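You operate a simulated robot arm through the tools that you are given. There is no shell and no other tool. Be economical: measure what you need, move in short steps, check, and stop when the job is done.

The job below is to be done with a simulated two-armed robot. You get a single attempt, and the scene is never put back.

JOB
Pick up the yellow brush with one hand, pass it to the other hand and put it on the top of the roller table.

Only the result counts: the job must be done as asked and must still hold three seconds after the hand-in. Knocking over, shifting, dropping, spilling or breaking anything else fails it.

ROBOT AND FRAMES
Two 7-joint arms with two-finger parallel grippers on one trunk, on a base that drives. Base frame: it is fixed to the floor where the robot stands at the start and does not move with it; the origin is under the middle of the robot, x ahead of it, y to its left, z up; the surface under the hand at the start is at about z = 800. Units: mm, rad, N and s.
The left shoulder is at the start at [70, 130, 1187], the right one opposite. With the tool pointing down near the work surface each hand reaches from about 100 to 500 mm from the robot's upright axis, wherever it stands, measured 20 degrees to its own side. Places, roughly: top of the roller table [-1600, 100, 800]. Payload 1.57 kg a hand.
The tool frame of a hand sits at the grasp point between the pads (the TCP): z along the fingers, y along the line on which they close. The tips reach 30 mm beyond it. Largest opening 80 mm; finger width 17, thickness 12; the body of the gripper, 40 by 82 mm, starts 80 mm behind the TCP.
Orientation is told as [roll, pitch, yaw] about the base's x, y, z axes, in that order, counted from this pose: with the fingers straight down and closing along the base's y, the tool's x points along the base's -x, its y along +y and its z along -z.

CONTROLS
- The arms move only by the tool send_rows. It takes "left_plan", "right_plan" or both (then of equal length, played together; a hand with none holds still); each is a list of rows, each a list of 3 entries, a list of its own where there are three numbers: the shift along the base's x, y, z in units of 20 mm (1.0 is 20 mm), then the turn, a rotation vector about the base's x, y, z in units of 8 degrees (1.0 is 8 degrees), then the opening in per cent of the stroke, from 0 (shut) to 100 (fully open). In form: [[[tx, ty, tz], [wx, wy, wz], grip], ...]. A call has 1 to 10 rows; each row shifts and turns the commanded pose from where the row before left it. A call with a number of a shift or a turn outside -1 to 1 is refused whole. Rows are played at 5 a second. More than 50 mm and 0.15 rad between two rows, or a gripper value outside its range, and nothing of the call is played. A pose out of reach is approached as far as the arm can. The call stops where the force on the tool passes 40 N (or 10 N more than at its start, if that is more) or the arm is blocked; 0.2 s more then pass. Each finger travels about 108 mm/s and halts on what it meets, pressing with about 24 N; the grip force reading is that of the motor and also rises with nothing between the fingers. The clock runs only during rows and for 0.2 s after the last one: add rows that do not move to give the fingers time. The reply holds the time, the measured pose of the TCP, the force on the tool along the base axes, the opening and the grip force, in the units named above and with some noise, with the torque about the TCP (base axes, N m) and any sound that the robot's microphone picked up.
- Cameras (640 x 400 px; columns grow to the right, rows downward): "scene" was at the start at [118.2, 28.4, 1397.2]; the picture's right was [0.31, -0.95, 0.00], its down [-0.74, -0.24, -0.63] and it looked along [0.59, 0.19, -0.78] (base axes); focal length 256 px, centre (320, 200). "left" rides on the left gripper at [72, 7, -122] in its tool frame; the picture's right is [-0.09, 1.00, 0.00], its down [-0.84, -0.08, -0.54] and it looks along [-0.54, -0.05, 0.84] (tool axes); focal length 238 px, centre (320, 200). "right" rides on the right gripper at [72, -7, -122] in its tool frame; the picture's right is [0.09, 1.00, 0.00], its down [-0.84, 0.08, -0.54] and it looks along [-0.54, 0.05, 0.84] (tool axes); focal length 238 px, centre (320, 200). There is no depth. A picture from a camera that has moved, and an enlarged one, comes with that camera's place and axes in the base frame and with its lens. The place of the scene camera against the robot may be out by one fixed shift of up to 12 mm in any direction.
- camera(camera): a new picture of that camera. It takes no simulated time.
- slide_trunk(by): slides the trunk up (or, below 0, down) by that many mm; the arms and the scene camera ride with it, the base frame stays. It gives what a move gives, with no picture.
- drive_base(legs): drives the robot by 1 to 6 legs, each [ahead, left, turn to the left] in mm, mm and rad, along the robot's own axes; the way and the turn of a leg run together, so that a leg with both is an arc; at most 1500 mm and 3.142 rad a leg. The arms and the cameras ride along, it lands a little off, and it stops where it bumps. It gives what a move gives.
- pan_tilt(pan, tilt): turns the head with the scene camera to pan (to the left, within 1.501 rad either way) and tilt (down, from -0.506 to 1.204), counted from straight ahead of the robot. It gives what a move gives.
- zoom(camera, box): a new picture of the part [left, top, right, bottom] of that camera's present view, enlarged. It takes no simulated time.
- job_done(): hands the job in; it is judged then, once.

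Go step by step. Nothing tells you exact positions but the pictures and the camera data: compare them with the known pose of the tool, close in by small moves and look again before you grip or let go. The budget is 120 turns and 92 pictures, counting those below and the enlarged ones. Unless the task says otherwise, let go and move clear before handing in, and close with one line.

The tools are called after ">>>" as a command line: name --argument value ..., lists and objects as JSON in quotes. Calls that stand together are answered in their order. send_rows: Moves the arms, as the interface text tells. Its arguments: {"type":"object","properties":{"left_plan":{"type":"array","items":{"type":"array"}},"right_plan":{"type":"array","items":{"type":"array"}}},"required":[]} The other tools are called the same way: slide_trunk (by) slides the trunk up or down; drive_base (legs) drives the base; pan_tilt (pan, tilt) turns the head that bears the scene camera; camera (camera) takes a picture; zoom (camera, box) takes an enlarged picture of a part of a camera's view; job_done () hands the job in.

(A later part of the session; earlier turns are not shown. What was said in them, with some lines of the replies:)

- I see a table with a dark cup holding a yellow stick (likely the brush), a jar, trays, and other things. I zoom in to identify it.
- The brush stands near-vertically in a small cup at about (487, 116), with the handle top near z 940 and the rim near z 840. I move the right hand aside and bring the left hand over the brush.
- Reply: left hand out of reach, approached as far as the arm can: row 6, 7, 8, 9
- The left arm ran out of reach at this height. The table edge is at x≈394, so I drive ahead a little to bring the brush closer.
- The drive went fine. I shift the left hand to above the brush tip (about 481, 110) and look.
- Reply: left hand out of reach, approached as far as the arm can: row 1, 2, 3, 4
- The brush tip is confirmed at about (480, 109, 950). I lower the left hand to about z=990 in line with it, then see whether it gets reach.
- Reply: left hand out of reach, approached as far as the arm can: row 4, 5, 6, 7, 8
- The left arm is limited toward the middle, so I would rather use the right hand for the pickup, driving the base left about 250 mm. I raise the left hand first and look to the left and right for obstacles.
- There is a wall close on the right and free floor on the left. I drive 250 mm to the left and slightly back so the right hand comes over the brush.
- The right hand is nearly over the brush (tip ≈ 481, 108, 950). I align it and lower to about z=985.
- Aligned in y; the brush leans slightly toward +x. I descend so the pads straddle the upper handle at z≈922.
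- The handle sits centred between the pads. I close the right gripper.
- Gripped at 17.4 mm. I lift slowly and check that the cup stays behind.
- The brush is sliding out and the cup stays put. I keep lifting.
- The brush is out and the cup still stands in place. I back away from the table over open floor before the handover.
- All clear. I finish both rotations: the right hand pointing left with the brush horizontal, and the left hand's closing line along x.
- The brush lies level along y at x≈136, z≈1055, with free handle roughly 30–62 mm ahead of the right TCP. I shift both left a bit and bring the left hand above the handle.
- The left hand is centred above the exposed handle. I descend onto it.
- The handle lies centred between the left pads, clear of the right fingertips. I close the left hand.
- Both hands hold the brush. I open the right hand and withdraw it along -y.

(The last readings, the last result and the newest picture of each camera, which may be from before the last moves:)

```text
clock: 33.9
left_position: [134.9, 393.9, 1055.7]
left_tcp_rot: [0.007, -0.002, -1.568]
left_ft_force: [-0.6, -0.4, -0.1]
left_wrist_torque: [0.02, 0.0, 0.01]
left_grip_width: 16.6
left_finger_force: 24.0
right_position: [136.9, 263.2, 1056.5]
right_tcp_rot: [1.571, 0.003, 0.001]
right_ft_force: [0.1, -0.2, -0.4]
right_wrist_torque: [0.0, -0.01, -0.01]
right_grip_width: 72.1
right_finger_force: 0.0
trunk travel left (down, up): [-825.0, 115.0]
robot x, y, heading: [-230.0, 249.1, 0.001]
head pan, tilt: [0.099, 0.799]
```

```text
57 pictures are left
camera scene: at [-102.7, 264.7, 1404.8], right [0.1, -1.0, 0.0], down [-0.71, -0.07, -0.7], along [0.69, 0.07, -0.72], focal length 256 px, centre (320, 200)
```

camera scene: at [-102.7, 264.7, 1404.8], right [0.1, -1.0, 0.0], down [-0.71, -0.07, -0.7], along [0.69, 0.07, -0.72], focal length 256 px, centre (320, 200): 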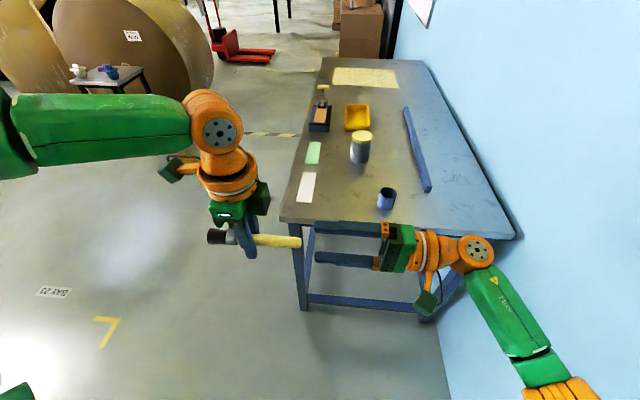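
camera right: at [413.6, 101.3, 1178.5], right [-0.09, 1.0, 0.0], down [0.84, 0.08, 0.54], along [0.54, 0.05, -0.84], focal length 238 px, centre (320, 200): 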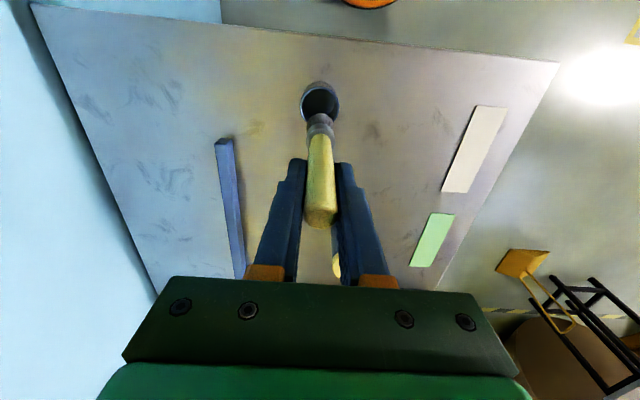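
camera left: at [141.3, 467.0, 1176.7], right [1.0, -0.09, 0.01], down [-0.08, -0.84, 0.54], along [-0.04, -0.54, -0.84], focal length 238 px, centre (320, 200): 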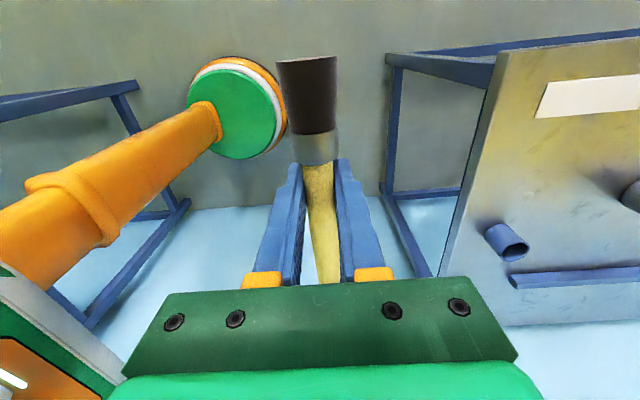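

The handover worked and the left hand holds the brush firmly. I fold the right hand back to pointing down, then turn left and look for the roller table.

>>> send_rows --right_plan '[[[0, -0.8, 0.3], [-1, 0, 0], 90], [[0, -0.8, 0.3], [-1, 0, 0], 90], [[0, -0.8, 0.3], [-1, 0, 0], 90], [[0, -0.8, 0.3], [-1, 0, 0], 90], [[0, -0.8, 0.3], [-1, 0, 0], 90], [[0, -0.3, 0], [-1, 0, 0], 90], [[-0.3, 0, 0], [-1, 0, 0], 90], [[-0.3, 0, 0], [-1, 0, 0], 90], [[-0.3, 0, 0], [-1, 0, 0], 90], [[-0.3, 0, 0], [-1, 0, 0], 50]]'

>>> drive_base --legs '[[0, 0, 1.57]]'

>>> pan_tilt --pan 1.2 --tilt 0.6

>>> camera --camera "scene"

```text
clock: 36.1
left_position: [135.5, 396.7, 1054.9]
left_tcp_rot: [0.006, -0.003, -1.571]
left_ft_force: [-0.8, -0.7, 0.0]
left_wrist_torque: [-0.03, -0.02, -0.01]
left_grip_width: 16.6
left_finger_force: 24.1
right_position: [114.0, 178.7, 1085.7]
right_tcp_rot: [0.168, 0.0, -0.002]
right_ft_force: [-0.8, 0.4, 0.1]
right_wrist_torque: [-0.03, 0.0, 0.03]
right_grip_width: 40.1
right_finger_force: 0.0
trunk travel left (down, up): [-825.0, 115.0]
robot x, y, heading: [-229.5, 252.3, 0.001]
head pan, tilt: [0.099, 0.799]
```

```text
clock: 40.3
left_position: [-372.7, 616.6, 1053.6]
left_tcp_rot: [0.007, -0.001, 0.002]
left_ft_force: [0.8, 0.7, -0.4]
left_wrist_torque: [0.02, -0.01, -0.03]
left_grip_width: 16.4
left_finger_force: 24.4
right_position: [-154.2, 594.3, 1085.5]
right_tcp_rot: [0.174, 0.0, 1.57]
right_ft_force: [-0.1, 0.1, 0.4]
right_wrist_torque: [-0.01, 0.01, -0.01]
right_grip_width: 40.0
right_finger_force: 0.1
trunk travel left (down, up): [-825.0, 115.0]
robot x, y, heading: [-229.4, 249.9, 1.569]
head pan, tilt: [0.099, 0.799]
```

```text
clock: 41.6
left_position: [-372.4, 616.8, 1055.3]
left_tcp_rot: [0.008, 0.0, 0.002]
left_ft_force: [0.8, 0.7, 0.3]
left_wrist_torque: [0.04, -0.01, 0.0]
left_grip_width: 16.6
left_finger_force: 24.2
right_position: [-154.1, 594.7, 1086.3]
right_tcp_rot: [0.173, 0.001, 1.573]
right_ft_force: [0.8, 0.4, -0.4]
right_wrist_torque: [-0.03, 0.01, 0.01]
right_grip_width: 40.3
right_finger_force: 0.0
trunk travel left (down, up): [-825.0, 115.0]
robot x, y, heading: [-230.4, 251.8, 1.568]
head pan, tilt: [1.201, 0.6]
```

```text
56 pictures are left
camera scene: at [-315.5, 340.1, 1421.6], right [0.36, 0.93, 0.0], down [0.53, -0.21, -0.82], along [-0.77, 0.3, -0.57], focal length 256 px, centre (320, 200)
```

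scene: 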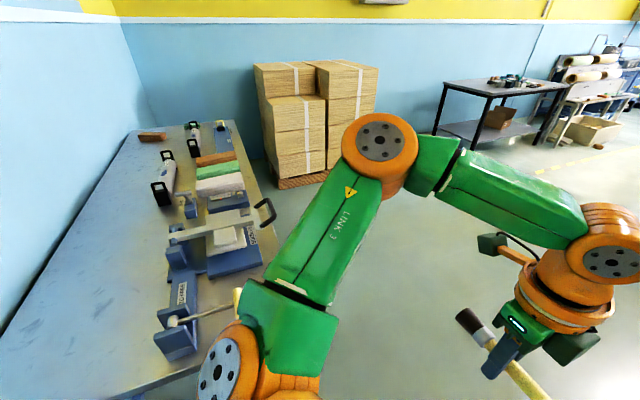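

The roller table is behind-left, with its near edge around x≈-660 and clear surface near the wall side. I turn to face it.

>>> drive_base --legs '[[0, 0, 1.57]]'

>>> pan_tilt --pan 0.1 --tilt 0.8

>>> camera --camera "scene"

>>> camera --camera "right"

```text
clock: 45.9
left_position: [-590.4, 102.8, 1055.3]
left_tcp_rot: [0.007, -0.002, 1.589]
left_ft_force: [-0.4, -1.4, -0.3]
left_wrist_torque: [-0.01, -0.02, -0.01]
left_grip_width: 16.5
left_finger_force: 24.1
right_position: [-573.6, 322.6, 1086.0]
right_tcp_rot: [0.175, -0.001, -3.124]
right_ft_force: [-0.5, 0.4, 0.7]
right_wrist_torque: [-0.01, 0.04, 0.03]
right_grip_width: 39.9
right_finger_force: 0.1
trunk travel left (down, up): [-825.0, 115.0]
robot x, y, heading: [-229.2, 254.7, -3.125]
head pan, tilt: [1.201, 0.6]
```

```text
clock: 47.2
left_position: [-590.5, 102.3, 1054.8]
left_tcp_rot: [0.007, -0.003, 1.589]
left_ft_force: [-0.4, 0.4, -0.1]
left_wrist_torque: [0.01, 0.03, 0.0]
left_grip_width: 16.3
left_finger_force: 24.1
right_position: [-571.6, 321.1, 1086.2]
right_tcp_rot: [0.175, 0.0, -3.125]
right_ft_force: [0.7, -0.4, 0.6]
right_wrist_torque: [0.01, 0.01, 0.01]
right_grip_width: 40.1
right_finger_force: 0.1
trunk travel left (down, up): [-825.0, 115.0]
robot x, y, heading: [-232.7, 247.6, -3.123]
head pan, tilt: [0.099, 0.799]
```

```text
55 pictures are left
camera scene: at [-363.6, 247.3, 1404.8], right [-0.12, 0.99, 0.0], down [0.71, 0.08, -0.7], along [-0.69, -0.08, -0.72], focal length 256 px, centre (320, 200)
```

scene: 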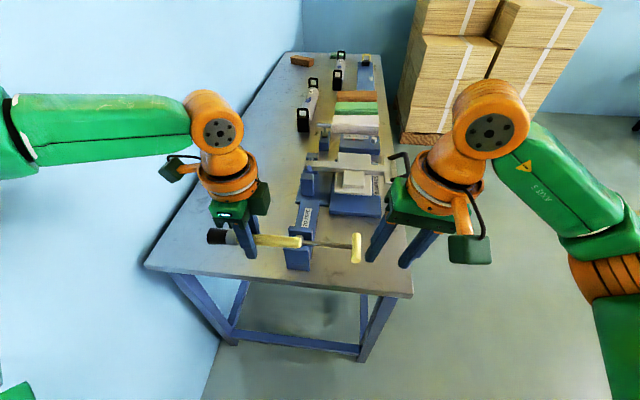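

```text
54 pictures are left
camera right: at [-500.5, 349.7, 1205.1], right [0.11, -0.98, 0.17], down [-0.84, 0.0, 0.55], along [-0.54, -0.2, -0.82], focal length 238 px, centre (320, 200)
```

right: 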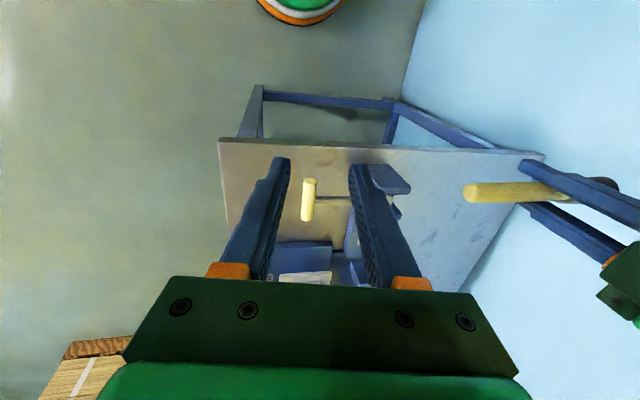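

The near edge is x≈-650, and the free surface is left of the clamp (y≲100). I tuck the right hand back and check the left elbow's clearance to the wall.

>>> send_rows --right_plan '[[[0.8, 0, 0.3], [0, 0, 0], 50], [[0.8, 0, 0.3], [0, 0, 0], 50], [[0.8, 0, 0.3], [0, 0, 0], 50], [[0.8, 0, 0.3], [0, 0, 0], 50], [[0.8, 0, 0], [0, 0, 0], 50], [[0, 0, 0], [0, 0, 0], 50]]'

>>> pan_tilt --pan 1.2 --tilt 0.7

>>> camera --camera "scene"

>>> camera --camera "left"

```text
clock: 48.6
left_position: [-591.2, 103.0, 1055.2]
left_tcp_rot: [0.007, -0.002, 1.589]
left_ft_force: [0.4, -0.7, -0.2]
left_wrist_torque: [0.01, 0.01, -0.03]
left_grip_width: 16.3
left_finger_force: 24.0
right_position: [-492.4, 320.7, 1110.6]
right_tcp_rot: [0.177, 0.0, -3.127]
right_ft_force: [-0.9, -0.7, -0.3]
right_wrist_torque: [-0.01, -0.03, -0.02]
right_grip_width: 39.9
right_finger_force: 0.1
trunk travel left (down, up): [-825.0, 115.0]
robot x, y, heading: [-232.3, 254.2, -3.128]
head pan, tilt: [0.099, 0.799]
```

```text
clock: 49.9
left_position: [-590.5, 103.4, 1054.8]
left_tcp_rot: [0.008, -0.002, 1.59]
left_ft_force: [-0.5, -0.5, 0.9]
left_wrist_torque: [0.02, 0.02, 0.01]
left_grip_width: 16.5
left_finger_force: 24.0
right_position: [-493.1, 320.6, 1109.2]
right_tcp_rot: [0.174, 0.002, -3.124]
right_ft_force: [-1.1, -0.1, 0.7]
right_wrist_torque: [0.04, 0.03, -0.02]
right_grip_width: 40.3
right_finger_force: 0.0
trunk travel left (down, up): [-825.0, 115.0]
robot x, y, heading: [-228.3, 253.9, -3.128]
head pan, tilt: [1.201, 0.7]
```

```text
53 pictures are left
camera scene: at [-313.0, 177.1, 1413.0], right [-0.94, 0.35, 0.0], down [0.22, 0.6, -0.76], along [-0.27, -0.72, -0.64], focal length 256 px, centre (320, 200)
```

scene: 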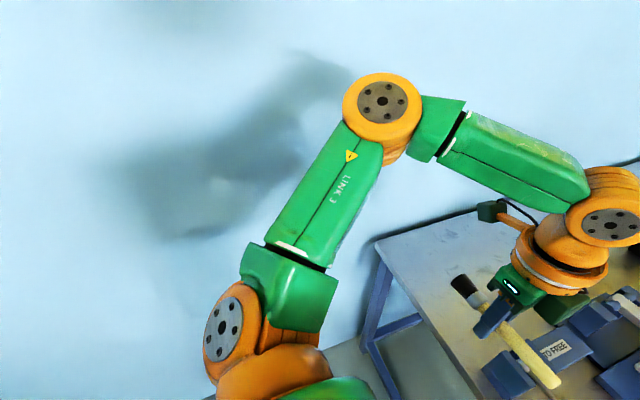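

```text
52 pictures are left
camera left: at [-594.6, 30.6, 1176.6], right [-1.0, 0.07, 0.01], down [0.06, 0.84, 0.54], along [0.03, 0.54, -0.84], focal length 238 px, centre (320, 200)
```

left: 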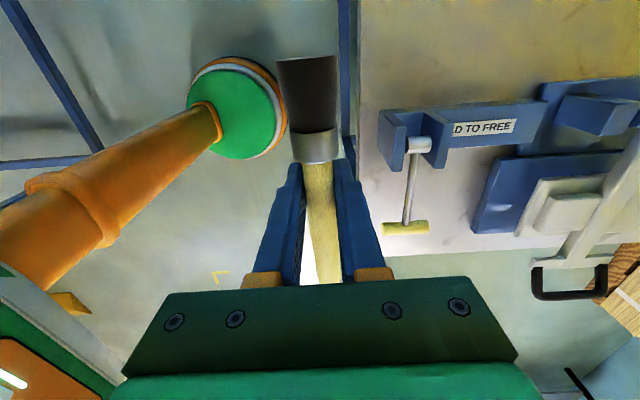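

The left elbow has roughly 100 mm or more to the wall. I shift the hand sideways with the arm alone, then check again.

>>> send_rows --left_plan '[[[0, -0.8, 0], [0, 0, 0], 5], [[0, -0.8, 0], [0, 0, 0], 5], [[0, -0.8, 0], [0, 0, 0], 5], [[0, -0.8, 0], [0, 0, 0], 5], [[0, -0.8, 0], [0, 0, 0], 5], [[0, -0.8, 0], [0, 0, 0], 5], [[0, 0, 0], [0, 0, 0], 5]]'

>>> camera --camera "scene"

```text
clock: 51.5
left_position: [-590.4, 6.6, 1054.8]
left_tcp_rot: [0.009, -0.002, 1.589]
left_ft_force: [0.2, 0.6, -0.2]
left_wrist_torque: [0.04, 0.0, 0.01]
left_grip_width: 16.5
left_finger_force: 24.1
right_position: [-493.2, 321.1, 1110.2]
right_tcp_rot: [0.173, -0.001, -3.124]
right_ft_force: [0.0, -1.3, 0.1]
right_wrist_torque: [-0.01, -0.02, 0.03]
right_grip_width: 40.0
right_finger_force: 0.0
trunk travel left (down, up): [-825.0, 115.0]
robot x, y, heading: [-228.2, 255.8, -3.128]
head pan, tilt: [1.201, 0.7]
```

```text
51 pictures are left
camera scene: at [-312.9, 177.2, 1413.0], right [-0.94, 0.35, 0.0], down [0.22, 0.6, -0.76], along [-0.26, -0.72, -0.64], focal length 256 px, centre (320, 200)
```

scene: 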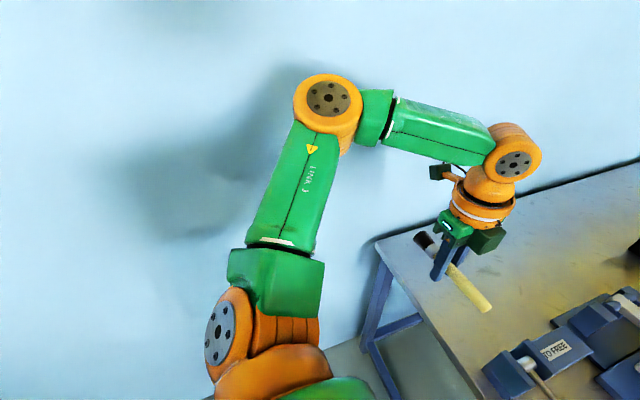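

The elbow is well clear. I drive ahead 105 mm to bring the hand over the table, then reach further and look.

>>> drive_base --legs '[[105, 0, 0]]'

>>> send_rows --left_plan '[[[-0.7, -0.4, 0], [0, 0, 0], 5], [[-0.7, -0.4, 0], [0, 0, 0], 5], [[-0.7, -0.4, -0.5], [0, 0, 0], 5], [[0, 0, -0.9], [0, 0, 0], 5], [[0, 0, -0.9], [0, 0, 0], 5], [[0, 0, -0.9], [0, 0, 0], 5], [[0, 0, 0], [0, 0, 0], 5]]'

>>> pan_tilt --pan 0.5 --tilt 0.9

>>> camera --camera "scene"

>>> camera --camera "left"

```text
clock: 52.7
left_position: [-692.9, 6.0, 1055.7]
left_tcp_rot: [0.011, -0.001, 1.589]
left_ft_force: [0.9, 0.6, -1.1]
left_wrist_torque: [-0.01, 0.03, -0.02]
left_grip_width: 16.8
left_finger_force: 23.9
right_position: [-593.1, 319.8, 1109.6]
right_tcp_rot: [0.174, -0.005, -3.125]
right_ft_force: [1.0, 0.1, -0.2]
right_wrist_torque: [-0.01, 0.02, -0.02]
right_grip_width: 40.0
right_finger_force: 0.0
trunk travel left (down, up): [-825.0, 115.0]
robot x, y, heading: [-336.8, 254.2, -3.124]
head pan, tilt: [1.201, 0.7]
```

```text
clock: 54.3
left_position: [-737.1, -20.0, 990.5]
left_tcp_rot: [0.007, -0.002, 1.59]
left_ft_force: [0.1, -0.1, 0.2]
left_wrist_torque: [0.05, -0.02, -0.01]
left_grip_width: 16.7
left_finger_force: 24.0
right_position: [-595.8, 319.9, 1109.1]
right_tcp_rot: [0.176, -0.002, -3.126]
right_ft_force: [0.3, 0.7, -0.2]
right_wrist_torque: [0.02, -0.02, 0.02]
right_grip_width: 40.1
right_finger_force: 0.1
trunk travel left (down, up): [-825.0, 115.0]
robot x, y, heading: [-333.3, 251.8, -3.128]
head pan, tilt: [1.201, 0.7]
```

```text
clock: 55.4
left_position: [-735.8, -18.4, 991.3]
left_tcp_rot: [0.008, -0.001, 1.59]
left_ft_force: [0.2, 0.7, 0.7]
left_wrist_torque: [0.03, -0.03, -0.02]
left_grip_width: 16.6
left_finger_force: 23.6
right_position: [-595.9, 319.8, 1110.7]
right_tcp_rot: [0.175, 0.001, -3.126]
right_ft_force: [0.1, -0.7, 0.9]
right_wrist_torque: [0.05, -0.01, 0.01]
right_grip_width: 40.2
right_finger_force: 0.0
trunk travel left (down, up): [-825.0, 115.0]
robot x, y, heading: [-332.2, 252.4, -3.129]
head pan, tilt: [0.499, 0.901]
```

```text
50 pictures are left
camera scene: at [-453.3, 217.7, 1396.8], right [-0.49, 0.87, 0.0], down [0.68, 0.39, -0.62], along [-0.54, -0.31, -0.78], focal length 256 px, centre (320, 200)
```

scene: 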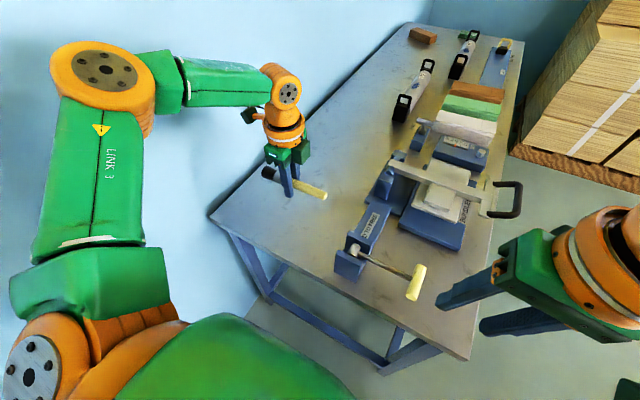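

```text
49 pictures are left
camera left: at [-741.1, -91.4, 1112.4], right [-1.0, 0.07, 0.01], down [0.07, 0.84, 0.54], along [0.03, 0.54, -0.84], focal length 238 px, centre (320, 200)
```

left: 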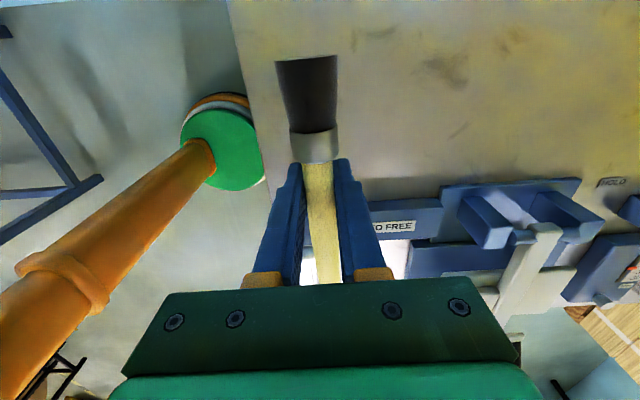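

Free table lies beneath the brush, clear of the clamp. I descend to about z=850, moving slightly further in.

>>> send_rows --left_plan '[[[-0.25, -0.1, -0.88], [0, 0, 0], 5], [[-0.25, -0.1, -0.88], [0, 0, 0], 5], [[-0.25, -0.1, -0.88], [0, 0, 0], 5], [[-0.25, -0.1, -0.88], [0, 0, 0], 5], [[-0.25, -0.1, -0.88], [0, 0, 0], 5], [[-0.25, -0.1, -0.88], [0, 0, 0], 5], [[-0.25, 0, -0.88], [0, 0, 0], 5], [[-0.25, 0, -0.88], [0, 0, 0], 5], [[0, 0, 0], [0, 0, 0], 5]]'

>>> camera --camera "left"

>>> zoom --camera "scene" --box '[190, 100, 390, 260]'

```text
clock: 57.4
left_position: [-725.6, -35.0, 892.2]
left_tcp_rot: [0.007, 0.0, 1.59]
left_ft_force: [-0.4, -0.7, 0.1]
left_wrist_torque: [0.01, -0.02, 0.0]
left_grip_width: 16.6
left_finger_force: 24.4
left hand out of reach, approached as far as the arm can: row 4, 5, 6, 7, 8
right_position: [-595.0, 318.6, 1110.7]
right_tcp_rot: [0.174, 0.001, -3.125]
right_ft_force: [-0.2, -0.3, -0.7]
right_wrist_torque: [0.01, -0.02, -0.02]
right_grip_width: 40.1
right_finger_force: 0.0
trunk travel left (down, up): [-825.0, 115.0]
robot x, y, heading: [-333.3, 251.7, -3.127]
head pan, tilt: [0.499, 0.901]
```

```text
48 pictures are left
camera left: at [-729.9, -107.9, 1013.6], right [-1.0, 0.07, 0.01], down [0.07, 0.84, 0.54], along [0.03, 0.54, -0.84], focal length 238 px, centre (320, 200)
```

left: 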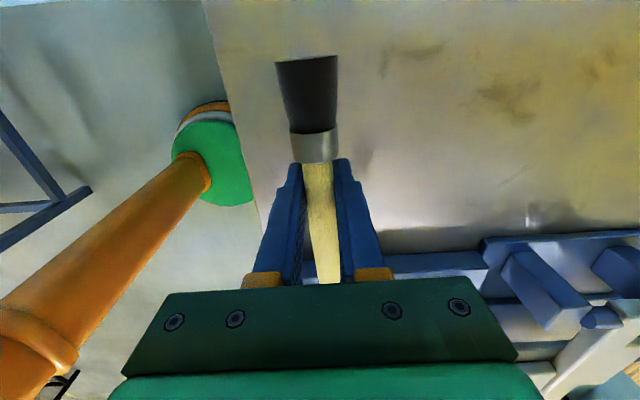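

```text
2.50 times, centred on (290, 180) of scene
camera zoom: at [-453.3, 217.9, 1396.8], right [-0.49, 0.87, 0.0], down [0.68, 0.39, -0.62], along [-0.54, -0.31, -0.78], focal length 641 px, centre (395, 250)
```

zoom: 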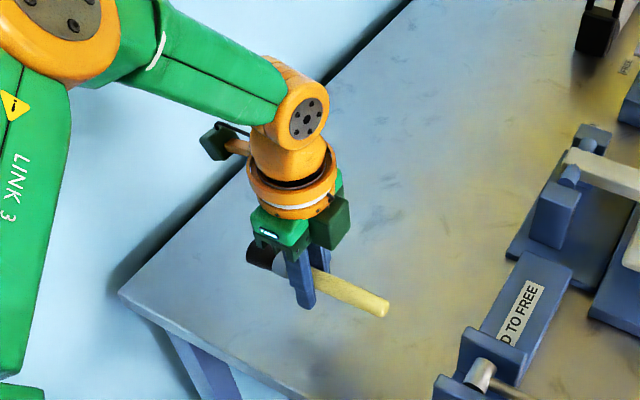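

The arm is at its reach limit, so I use the trunk to lower the hand vertically by 50 mm.

>>> slide_trunk --by -50

>>> camera --camera "left"

>>> camera --camera "scene"

```text
clock: 58.3
left_position: [-726.2, -34.9, 842.3]
left_tcp_rot: [0.008, -0.001, 1.59]
left_ft_force: [-0.6, 0.1, -0.8]
left_wrist_torque: [0.01, -0.01, -0.01]
left_grip_width: 16.8
left_finger_force: 24.4
right_position: [-596.3, 320.7, 1061.2]
right_tcp_rot: [0.174, 0.0, -3.126]
right_ft_force: [0.0, 0.5, 0.0]
right_wrist_torque: [0.02, 0.03, 0.03]
right_grip_width: 40.2
right_finger_force: 0.1
trunk travel left (down, up): [-775.0, 165.0]
robot x, y, heading: [-333.8, 249.6, -3.125]
head pan, tilt: [0.499, 0.901]
```

```text
46 pictures are left
camera left: at [-729.8, -107.8, 963.8], right [-1.0, 0.07, 0.01], down [0.07, 0.84, 0.54], along [0.03, 0.54, -0.84], focal length 238 px, centre (320, 200)
```

left: 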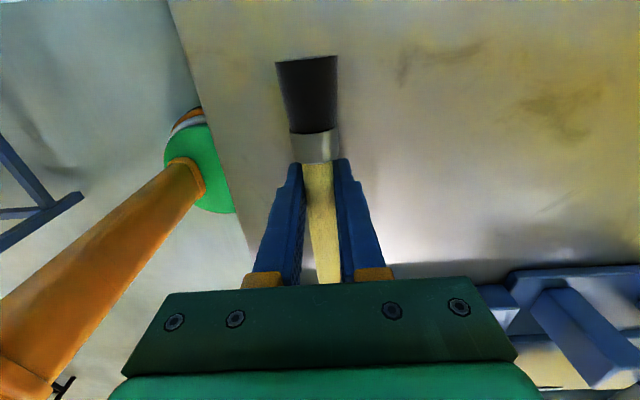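

```text
45 pictures are left
camera scene: at [-453.0, 217.9, 1346.8], right [-0.49, 0.87, 0.0], down [0.68, 0.39, -0.62], along [-0.54, -0.31, -0.78], focal length 256 px, centre (320, 200)
```

scene: 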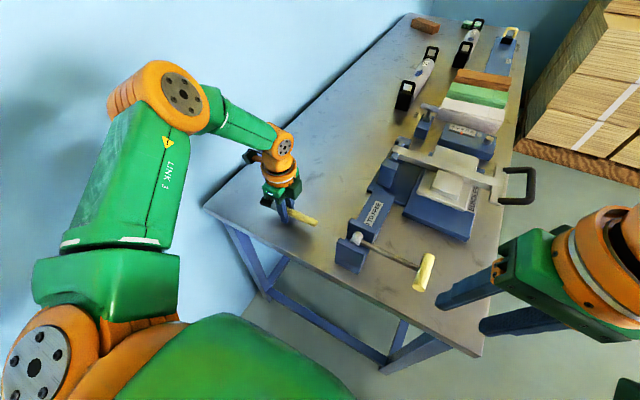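

The fingertips are roughly 10 mm above the table. I lower a bit more, in small steps, watching the force.

>>> slide_trunk --by -6

>>> slide_trunk --by -3

>>> zoom --camera "scene" --box '[230, 150, 350, 240]'

```text
clock: 58.9
left_position: [-726.0, -35.7, 836.8]
left_tcp_rot: [0.007, -0.001, 1.589]
left_ft_force: [-0.8, 0.0, -2.0]
left_wrist_torque: [0.03, 0.0, -0.02]
left_grip_width: 16.6
left_finger_force: 24.0
right_position: [-595.8, 319.1, 1054.2]
right_tcp_rot: [0.176, -0.002, -3.127]
right_ft_force: [0.1, -0.2, -1.0]
right_wrist_torque: [0.02, 0.01, 0.0]
right_grip_width: 40.0
right_finger_force: 0.0
trunk travel left (down, up): [-769.0, 171.0]
robot x, y, heading: [-334.7, 249.7, -3.128]
head pan, tilt: [0.499, 0.901]
```

```text
clock: 59.4
left_position: [-725.8, -36.4, 833.4]
left_tcp_rot: [0.007, -0.002, 1.588]
left_ft_force: [0.9, 1.0, 0.0]
left_wrist_torque: [-0.01, -0.01, 0.01]
left_grip_width: 16.5
left_finger_force: 24.1
right_position: [-597.7, 320.2, 1049.9]
right_tcp_rot: [0.173, -0.001, -3.126]
right_ft_force: [0.2, 0.1, 0.0]
right_wrist_torque: [0.01, -0.02, 0.02]
right_grip_width: 40.1
right_finger_force: 0.0
trunk travel left (down, up): [-766.0, 174.0]
robot x, y, heading: [-324.1, 249.1, -3.125]
head pan, tilt: [0.499, 0.901]
```

```text
4.44 times, centred on (290, 195) of scene
camera zoom: at [-453.5, 217.8, 1337.8], right [-0.49, 0.87, 0.0], down [0.68, 0.39, -0.62], along [-0.54, -0.31, -0.78], focal length 1140 px, centre (453, 222)
```

zoom: 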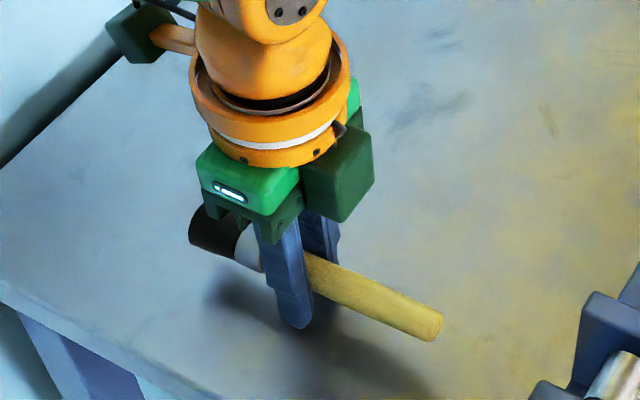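

No contact yet. I try small arm rows down, which stop on force.

>>> send_rows --left_plan '[[[0.1, 0, -0.1], [0, 0, 0], 5], [[0, 0, -0.1], [0, 0, 0], 5], [[0, 0, 0], [0, 0, 0], 5]]'

```text
clock: 60.2
left_position: [-724.3, -36.4, 830.5]
left_tcp_rot: [0.01, -0.002, 1.591]
left_ft_force: [0.1, -0.3, -0.8]
left_wrist_torque: [0.0, 0.01, -0.01]
left_grip_width: 16.5
left_finger_force: 23.9
right_position: [-596.3, 319.5, 1051.8]
right_tcp_rot: [0.173, 0.0, -3.125]
right_ft_force: [0.3, 0.3, -0.7]
right_wrist_torque: [-0.01, 0.01, -0.01]
right_grip_width: 39.9
right_finger_force: 0.0
trunk travel left (down, up): [-766.0, 174.0]
robot x, y, heading: [-332.1, 248.4, -3.128]
head pan, tilt: [0.499, 0.901]
```

>>> send_rows --left_plan '[[[0.05, 0, -0.1], [0, 0, 0], 5], [[0.05, 0, -0.1], [0, 0, 0], 5], [[0.05, 0, -0.1], [0, 0, 0], 5], [[0.05, 0, -0.1], [0, 0, 0], 5], [[0.05, 0, -0.1], [0, 0, 0], 5], [[0, 0, 0], [0, 0, 0], 5]]'

>>> camera --camera "left"

```text
clock: 60.9
left_position: [-722.3, -35.3, 831.5]
left_tcp_rot: [0.026, -0.001, 1.59]
left_ft_force: [-1.5, 1.0, 12.1]
left_wrist_torque: [-0.03, -0.15, -0.01]
left_grip_width: 16.6
left_finger_force: 24.6
left hand out of reach, approached as far as the arm can: row 3
right_position: [-595.7, 321.0, 1051.8]
right_tcp_rot: [0.176, -0.001, -3.126]
right_ft_force: [0.3, -0.7, -1.1]
right_wrist_torque: [-0.04, 0.02, -0.02]
right_grip_width: 39.9
right_finger_force: 0.1
trunk travel left (down, up): [-766.0, 174.0]
robot x, y, heading: [-332.8, 252.0, -3.126]
head pan, tilt: [0.499, 0.901]
stopped in row 3 (left hand): the force on the tool passed its limit at 44 N (the readings are from after the stop); the commanded pose is now the measured one
```

```text
43 pictures are left
camera left: at [-724.3, -107.3, 951.9], right [-1.0, 0.07, 0.03], down [0.08, 0.84, 0.54], along [0.02, 0.54, -0.84], focal length 238 px, centre (320, 200)
```

left: 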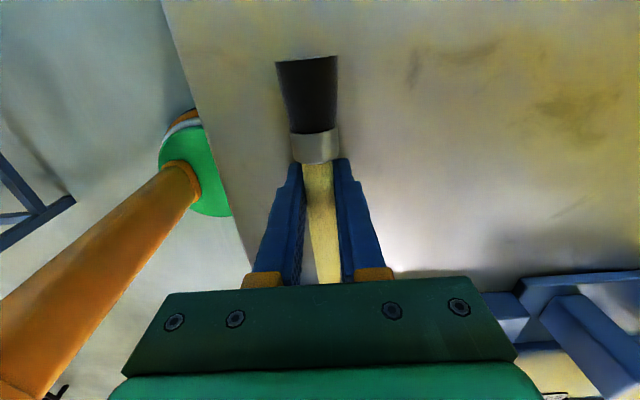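

The fingertips touch the table at TCP z≈831, so the brush is about 15 mm above the surface and will stay trapped between the fingers. I ease off slightly and open a little so that it settles.

>>> send_rows --left_plan '[[[0, 0, 0.05], [0, 0, 0], 5], [[0, 0, 0], [0, 0, 0], 24], [[0, 0, 0], [0, 0, 0], 27], [[0, 0, 0], [0, 0, 0], 30], [[0, 0, 0], [0, 0, 0], 32], [[0, 0, 0], [0, 0, 0], 32], [[0, 0, 0], [0, 0, 0], 32]]'

>>> camera --camera "left"

>>> zoom --camera "scene" --box '[230, 150, 350, 240]'

```text
clock: 62.5
left_position: [-723.1, -35.8, 830.6]
left_tcp_rot: [0.021, 0.004, 1.59]
left_ft_force: [-7.8, 0.0, 13.0]
left_wrist_torque: [0.0, -0.06, -0.01]
left_grip_width: 18.8
left_finger_force: 0.1
right_position: [-596.8, 321.3, 1050.9]
right_tcp_rot: [0.178, -0.001, -3.124]
right_ft_force: [-0.1, 0.3, 0.2]
right_wrist_torque: [0.04, -0.03, 0.01]
right_grip_width: 40.1
right_finger_force: 0.0
trunk travel left (down, up): [-766.0, 174.0]
robot x, y, heading: [-332.1, 252.9, -3.128]
head pan, tilt: [0.499, 0.901]
```

```text
42 pictures are left
camera left: at [-726.0, -107.2, 951.9], right [-1.0, 0.07, 0.02], down [0.07, 0.84, 0.54], along [0.02, 0.54, -0.84], focal length 238 px, centre (320, 200)
```

left: 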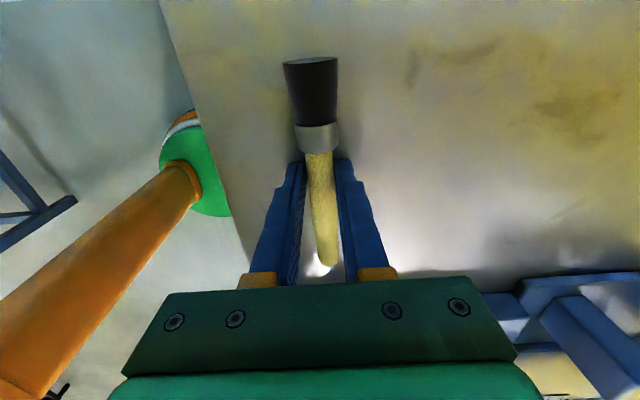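

```text
4.44 times, centred on (290, 195) of scene
camera zoom: at [-453.7, 219.8, 1337.9], right [-0.49, 0.87, 0.0], down [0.68, 0.38, -0.62], along [-0.54, -0.31, -0.78], focal length 1140 px, centre (453, 222)
```

zoom: 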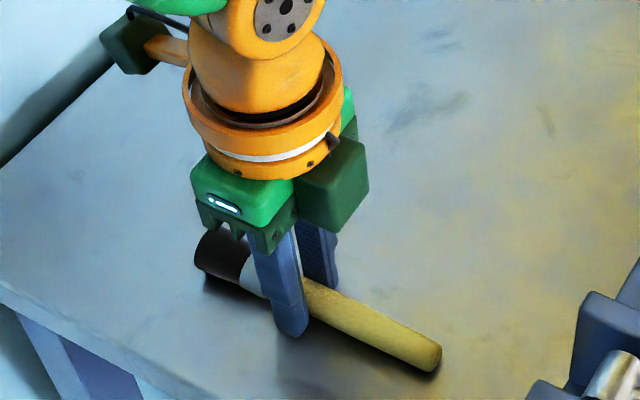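

The brush has settled onto the table. I rise 3 mm to free the tips, then open wide slowly.

>>> send_rows --left_plan '[[[0, 0, 0.15], [0, 0, 0], 32], [[0, 0, 0.05], [0, 0, 0], 45], [[0, 0, 0], [0, 0, 0], 70], [[0, 0, 0], [0, 0, 0], 100], [[0, 0, 0], [0, 0, 0], 100], [[0, 0, 0], [0, 0, 0], 100]]'

>>> camera --camera "left"

```text
clock: 63.9
left_position: [-722.2, -35.7, 833.7]
left_tcp_rot: [0.02, -0.001, 1.589]
left_ft_force: [0.7, 0.2, 0.3]
left_wrist_torque: [0.0, 0.03, 0.0]
left_grip_width: 79.7
left_finger_force: 0.0
right_position: [-597.1, 319.0, 1050.5]
right_tcp_rot: [0.174, -0.001, -3.126]
right_ft_force: [-0.4, 0.0, 0.6]
right_wrist_torque: [-0.06, -0.03, -0.01]
right_grip_width: 39.9
right_finger_force: 0.1
trunk travel left (down, up): [-766.0, 174.0]
robot x, y, heading: [-331.6, 253.3, -3.125]
head pan, tilt: [0.499, 0.901]
```

```text
40 pictures are left
camera left: at [-725.4, -108.4, 955.1], right [-1.0, 0.07, 0.02], down [0.07, 0.84, 0.54], along [0.02, 0.54, -0.84], focal length 238 px, centre (320, 200)
```

left: 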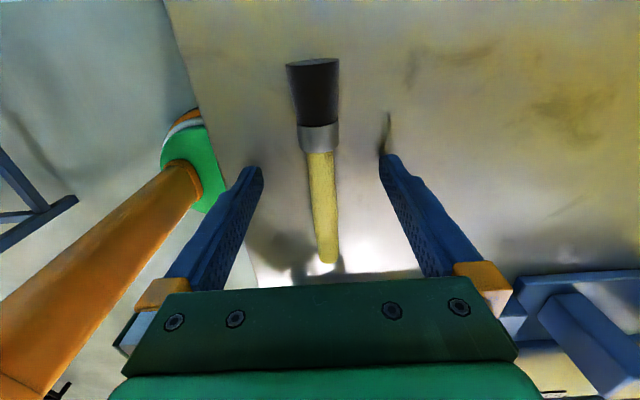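

The brush lies free on the table between the open fingers. I lift straight up with the trunk and check that it lies still.

>>> slide_trunk --by 120

>>> drive_base --legs '[[-150, 0, 0]]'

>>> camera --camera "scene"

```text
clock: 65.4
left_position: [-723.0, -36.1, 953.6]
left_tcp_rot: [0.02, -0.001, 1.588]
left_ft_force: [-0.2, -1.1, 0.3]
left_wrist_torque: [-0.01, -0.01, -0.01]
left_grip_width: 80.3
left_finger_force: 0.0
right_position: [-597.3, 319.2, 1170.3]
right_tcp_rot: [0.175, 0.0, -3.126]
right_ft_force: [0.6, -0.3, 0.1]
right_wrist_torque: [0.02, 0.01, 0.04]
right_grip_width: 40.3
right_finger_force: 0.1
trunk travel left (down, up): [-886.0, 54.0]
robot x, y, heading: [-332.4, 251.8, -3.122]
head pan, tilt: [0.499, 0.901]
```

```text
clock: 66.8
left_position: [-576.1, -34.0, 952.0]
left_tcp_rot: [0.017, 0.0, 1.589]
left_ft_force: [-0.3, 1.1, -0.4]
left_wrist_torque: [0.03, 0.02, -0.01]
left_grip_width: 80.1
left_finger_force: 0.0
right_position: [-451.1, 321.8, 1169.3]
right_tcp_rot: [0.174, 0.003, -3.126]
right_ft_force: [0.2, -0.5, -0.5]
right_wrist_torque: [-0.01, -0.02, -0.03]
right_grip_width: 39.9
right_finger_force: 0.0
trunk travel left (down, up): [-886.0, 54.0]
robot x, y, heading: [-185.4, 251.4, -3.123]
head pan, tilt: [0.499, 0.901]
```

```text
39 pictures are left
camera scene: at [-308.6, 220.0, 1457.4], right [-0.49, 0.87, 0.0], down [0.68, 0.39, -0.62], along [-0.54, -0.31, -0.79], focal length 256 px, centre (320, 200)
```

scene: 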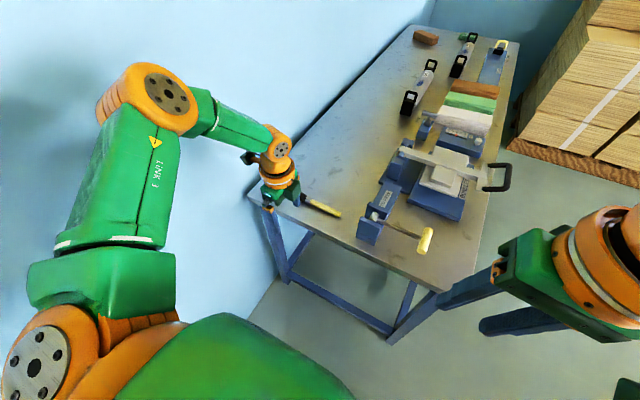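

The brush rests still on the roller table, the clamp and other items are untouched, and both hands are clear. I hand in.

>>> job_done

```text
The job is handed in.
```

I picked up the yellow brush with the right hand, passed it to the left, and laid it on top of the roller table. In the last picture it was lying still with both hands clear, and I saw nothing else moved.
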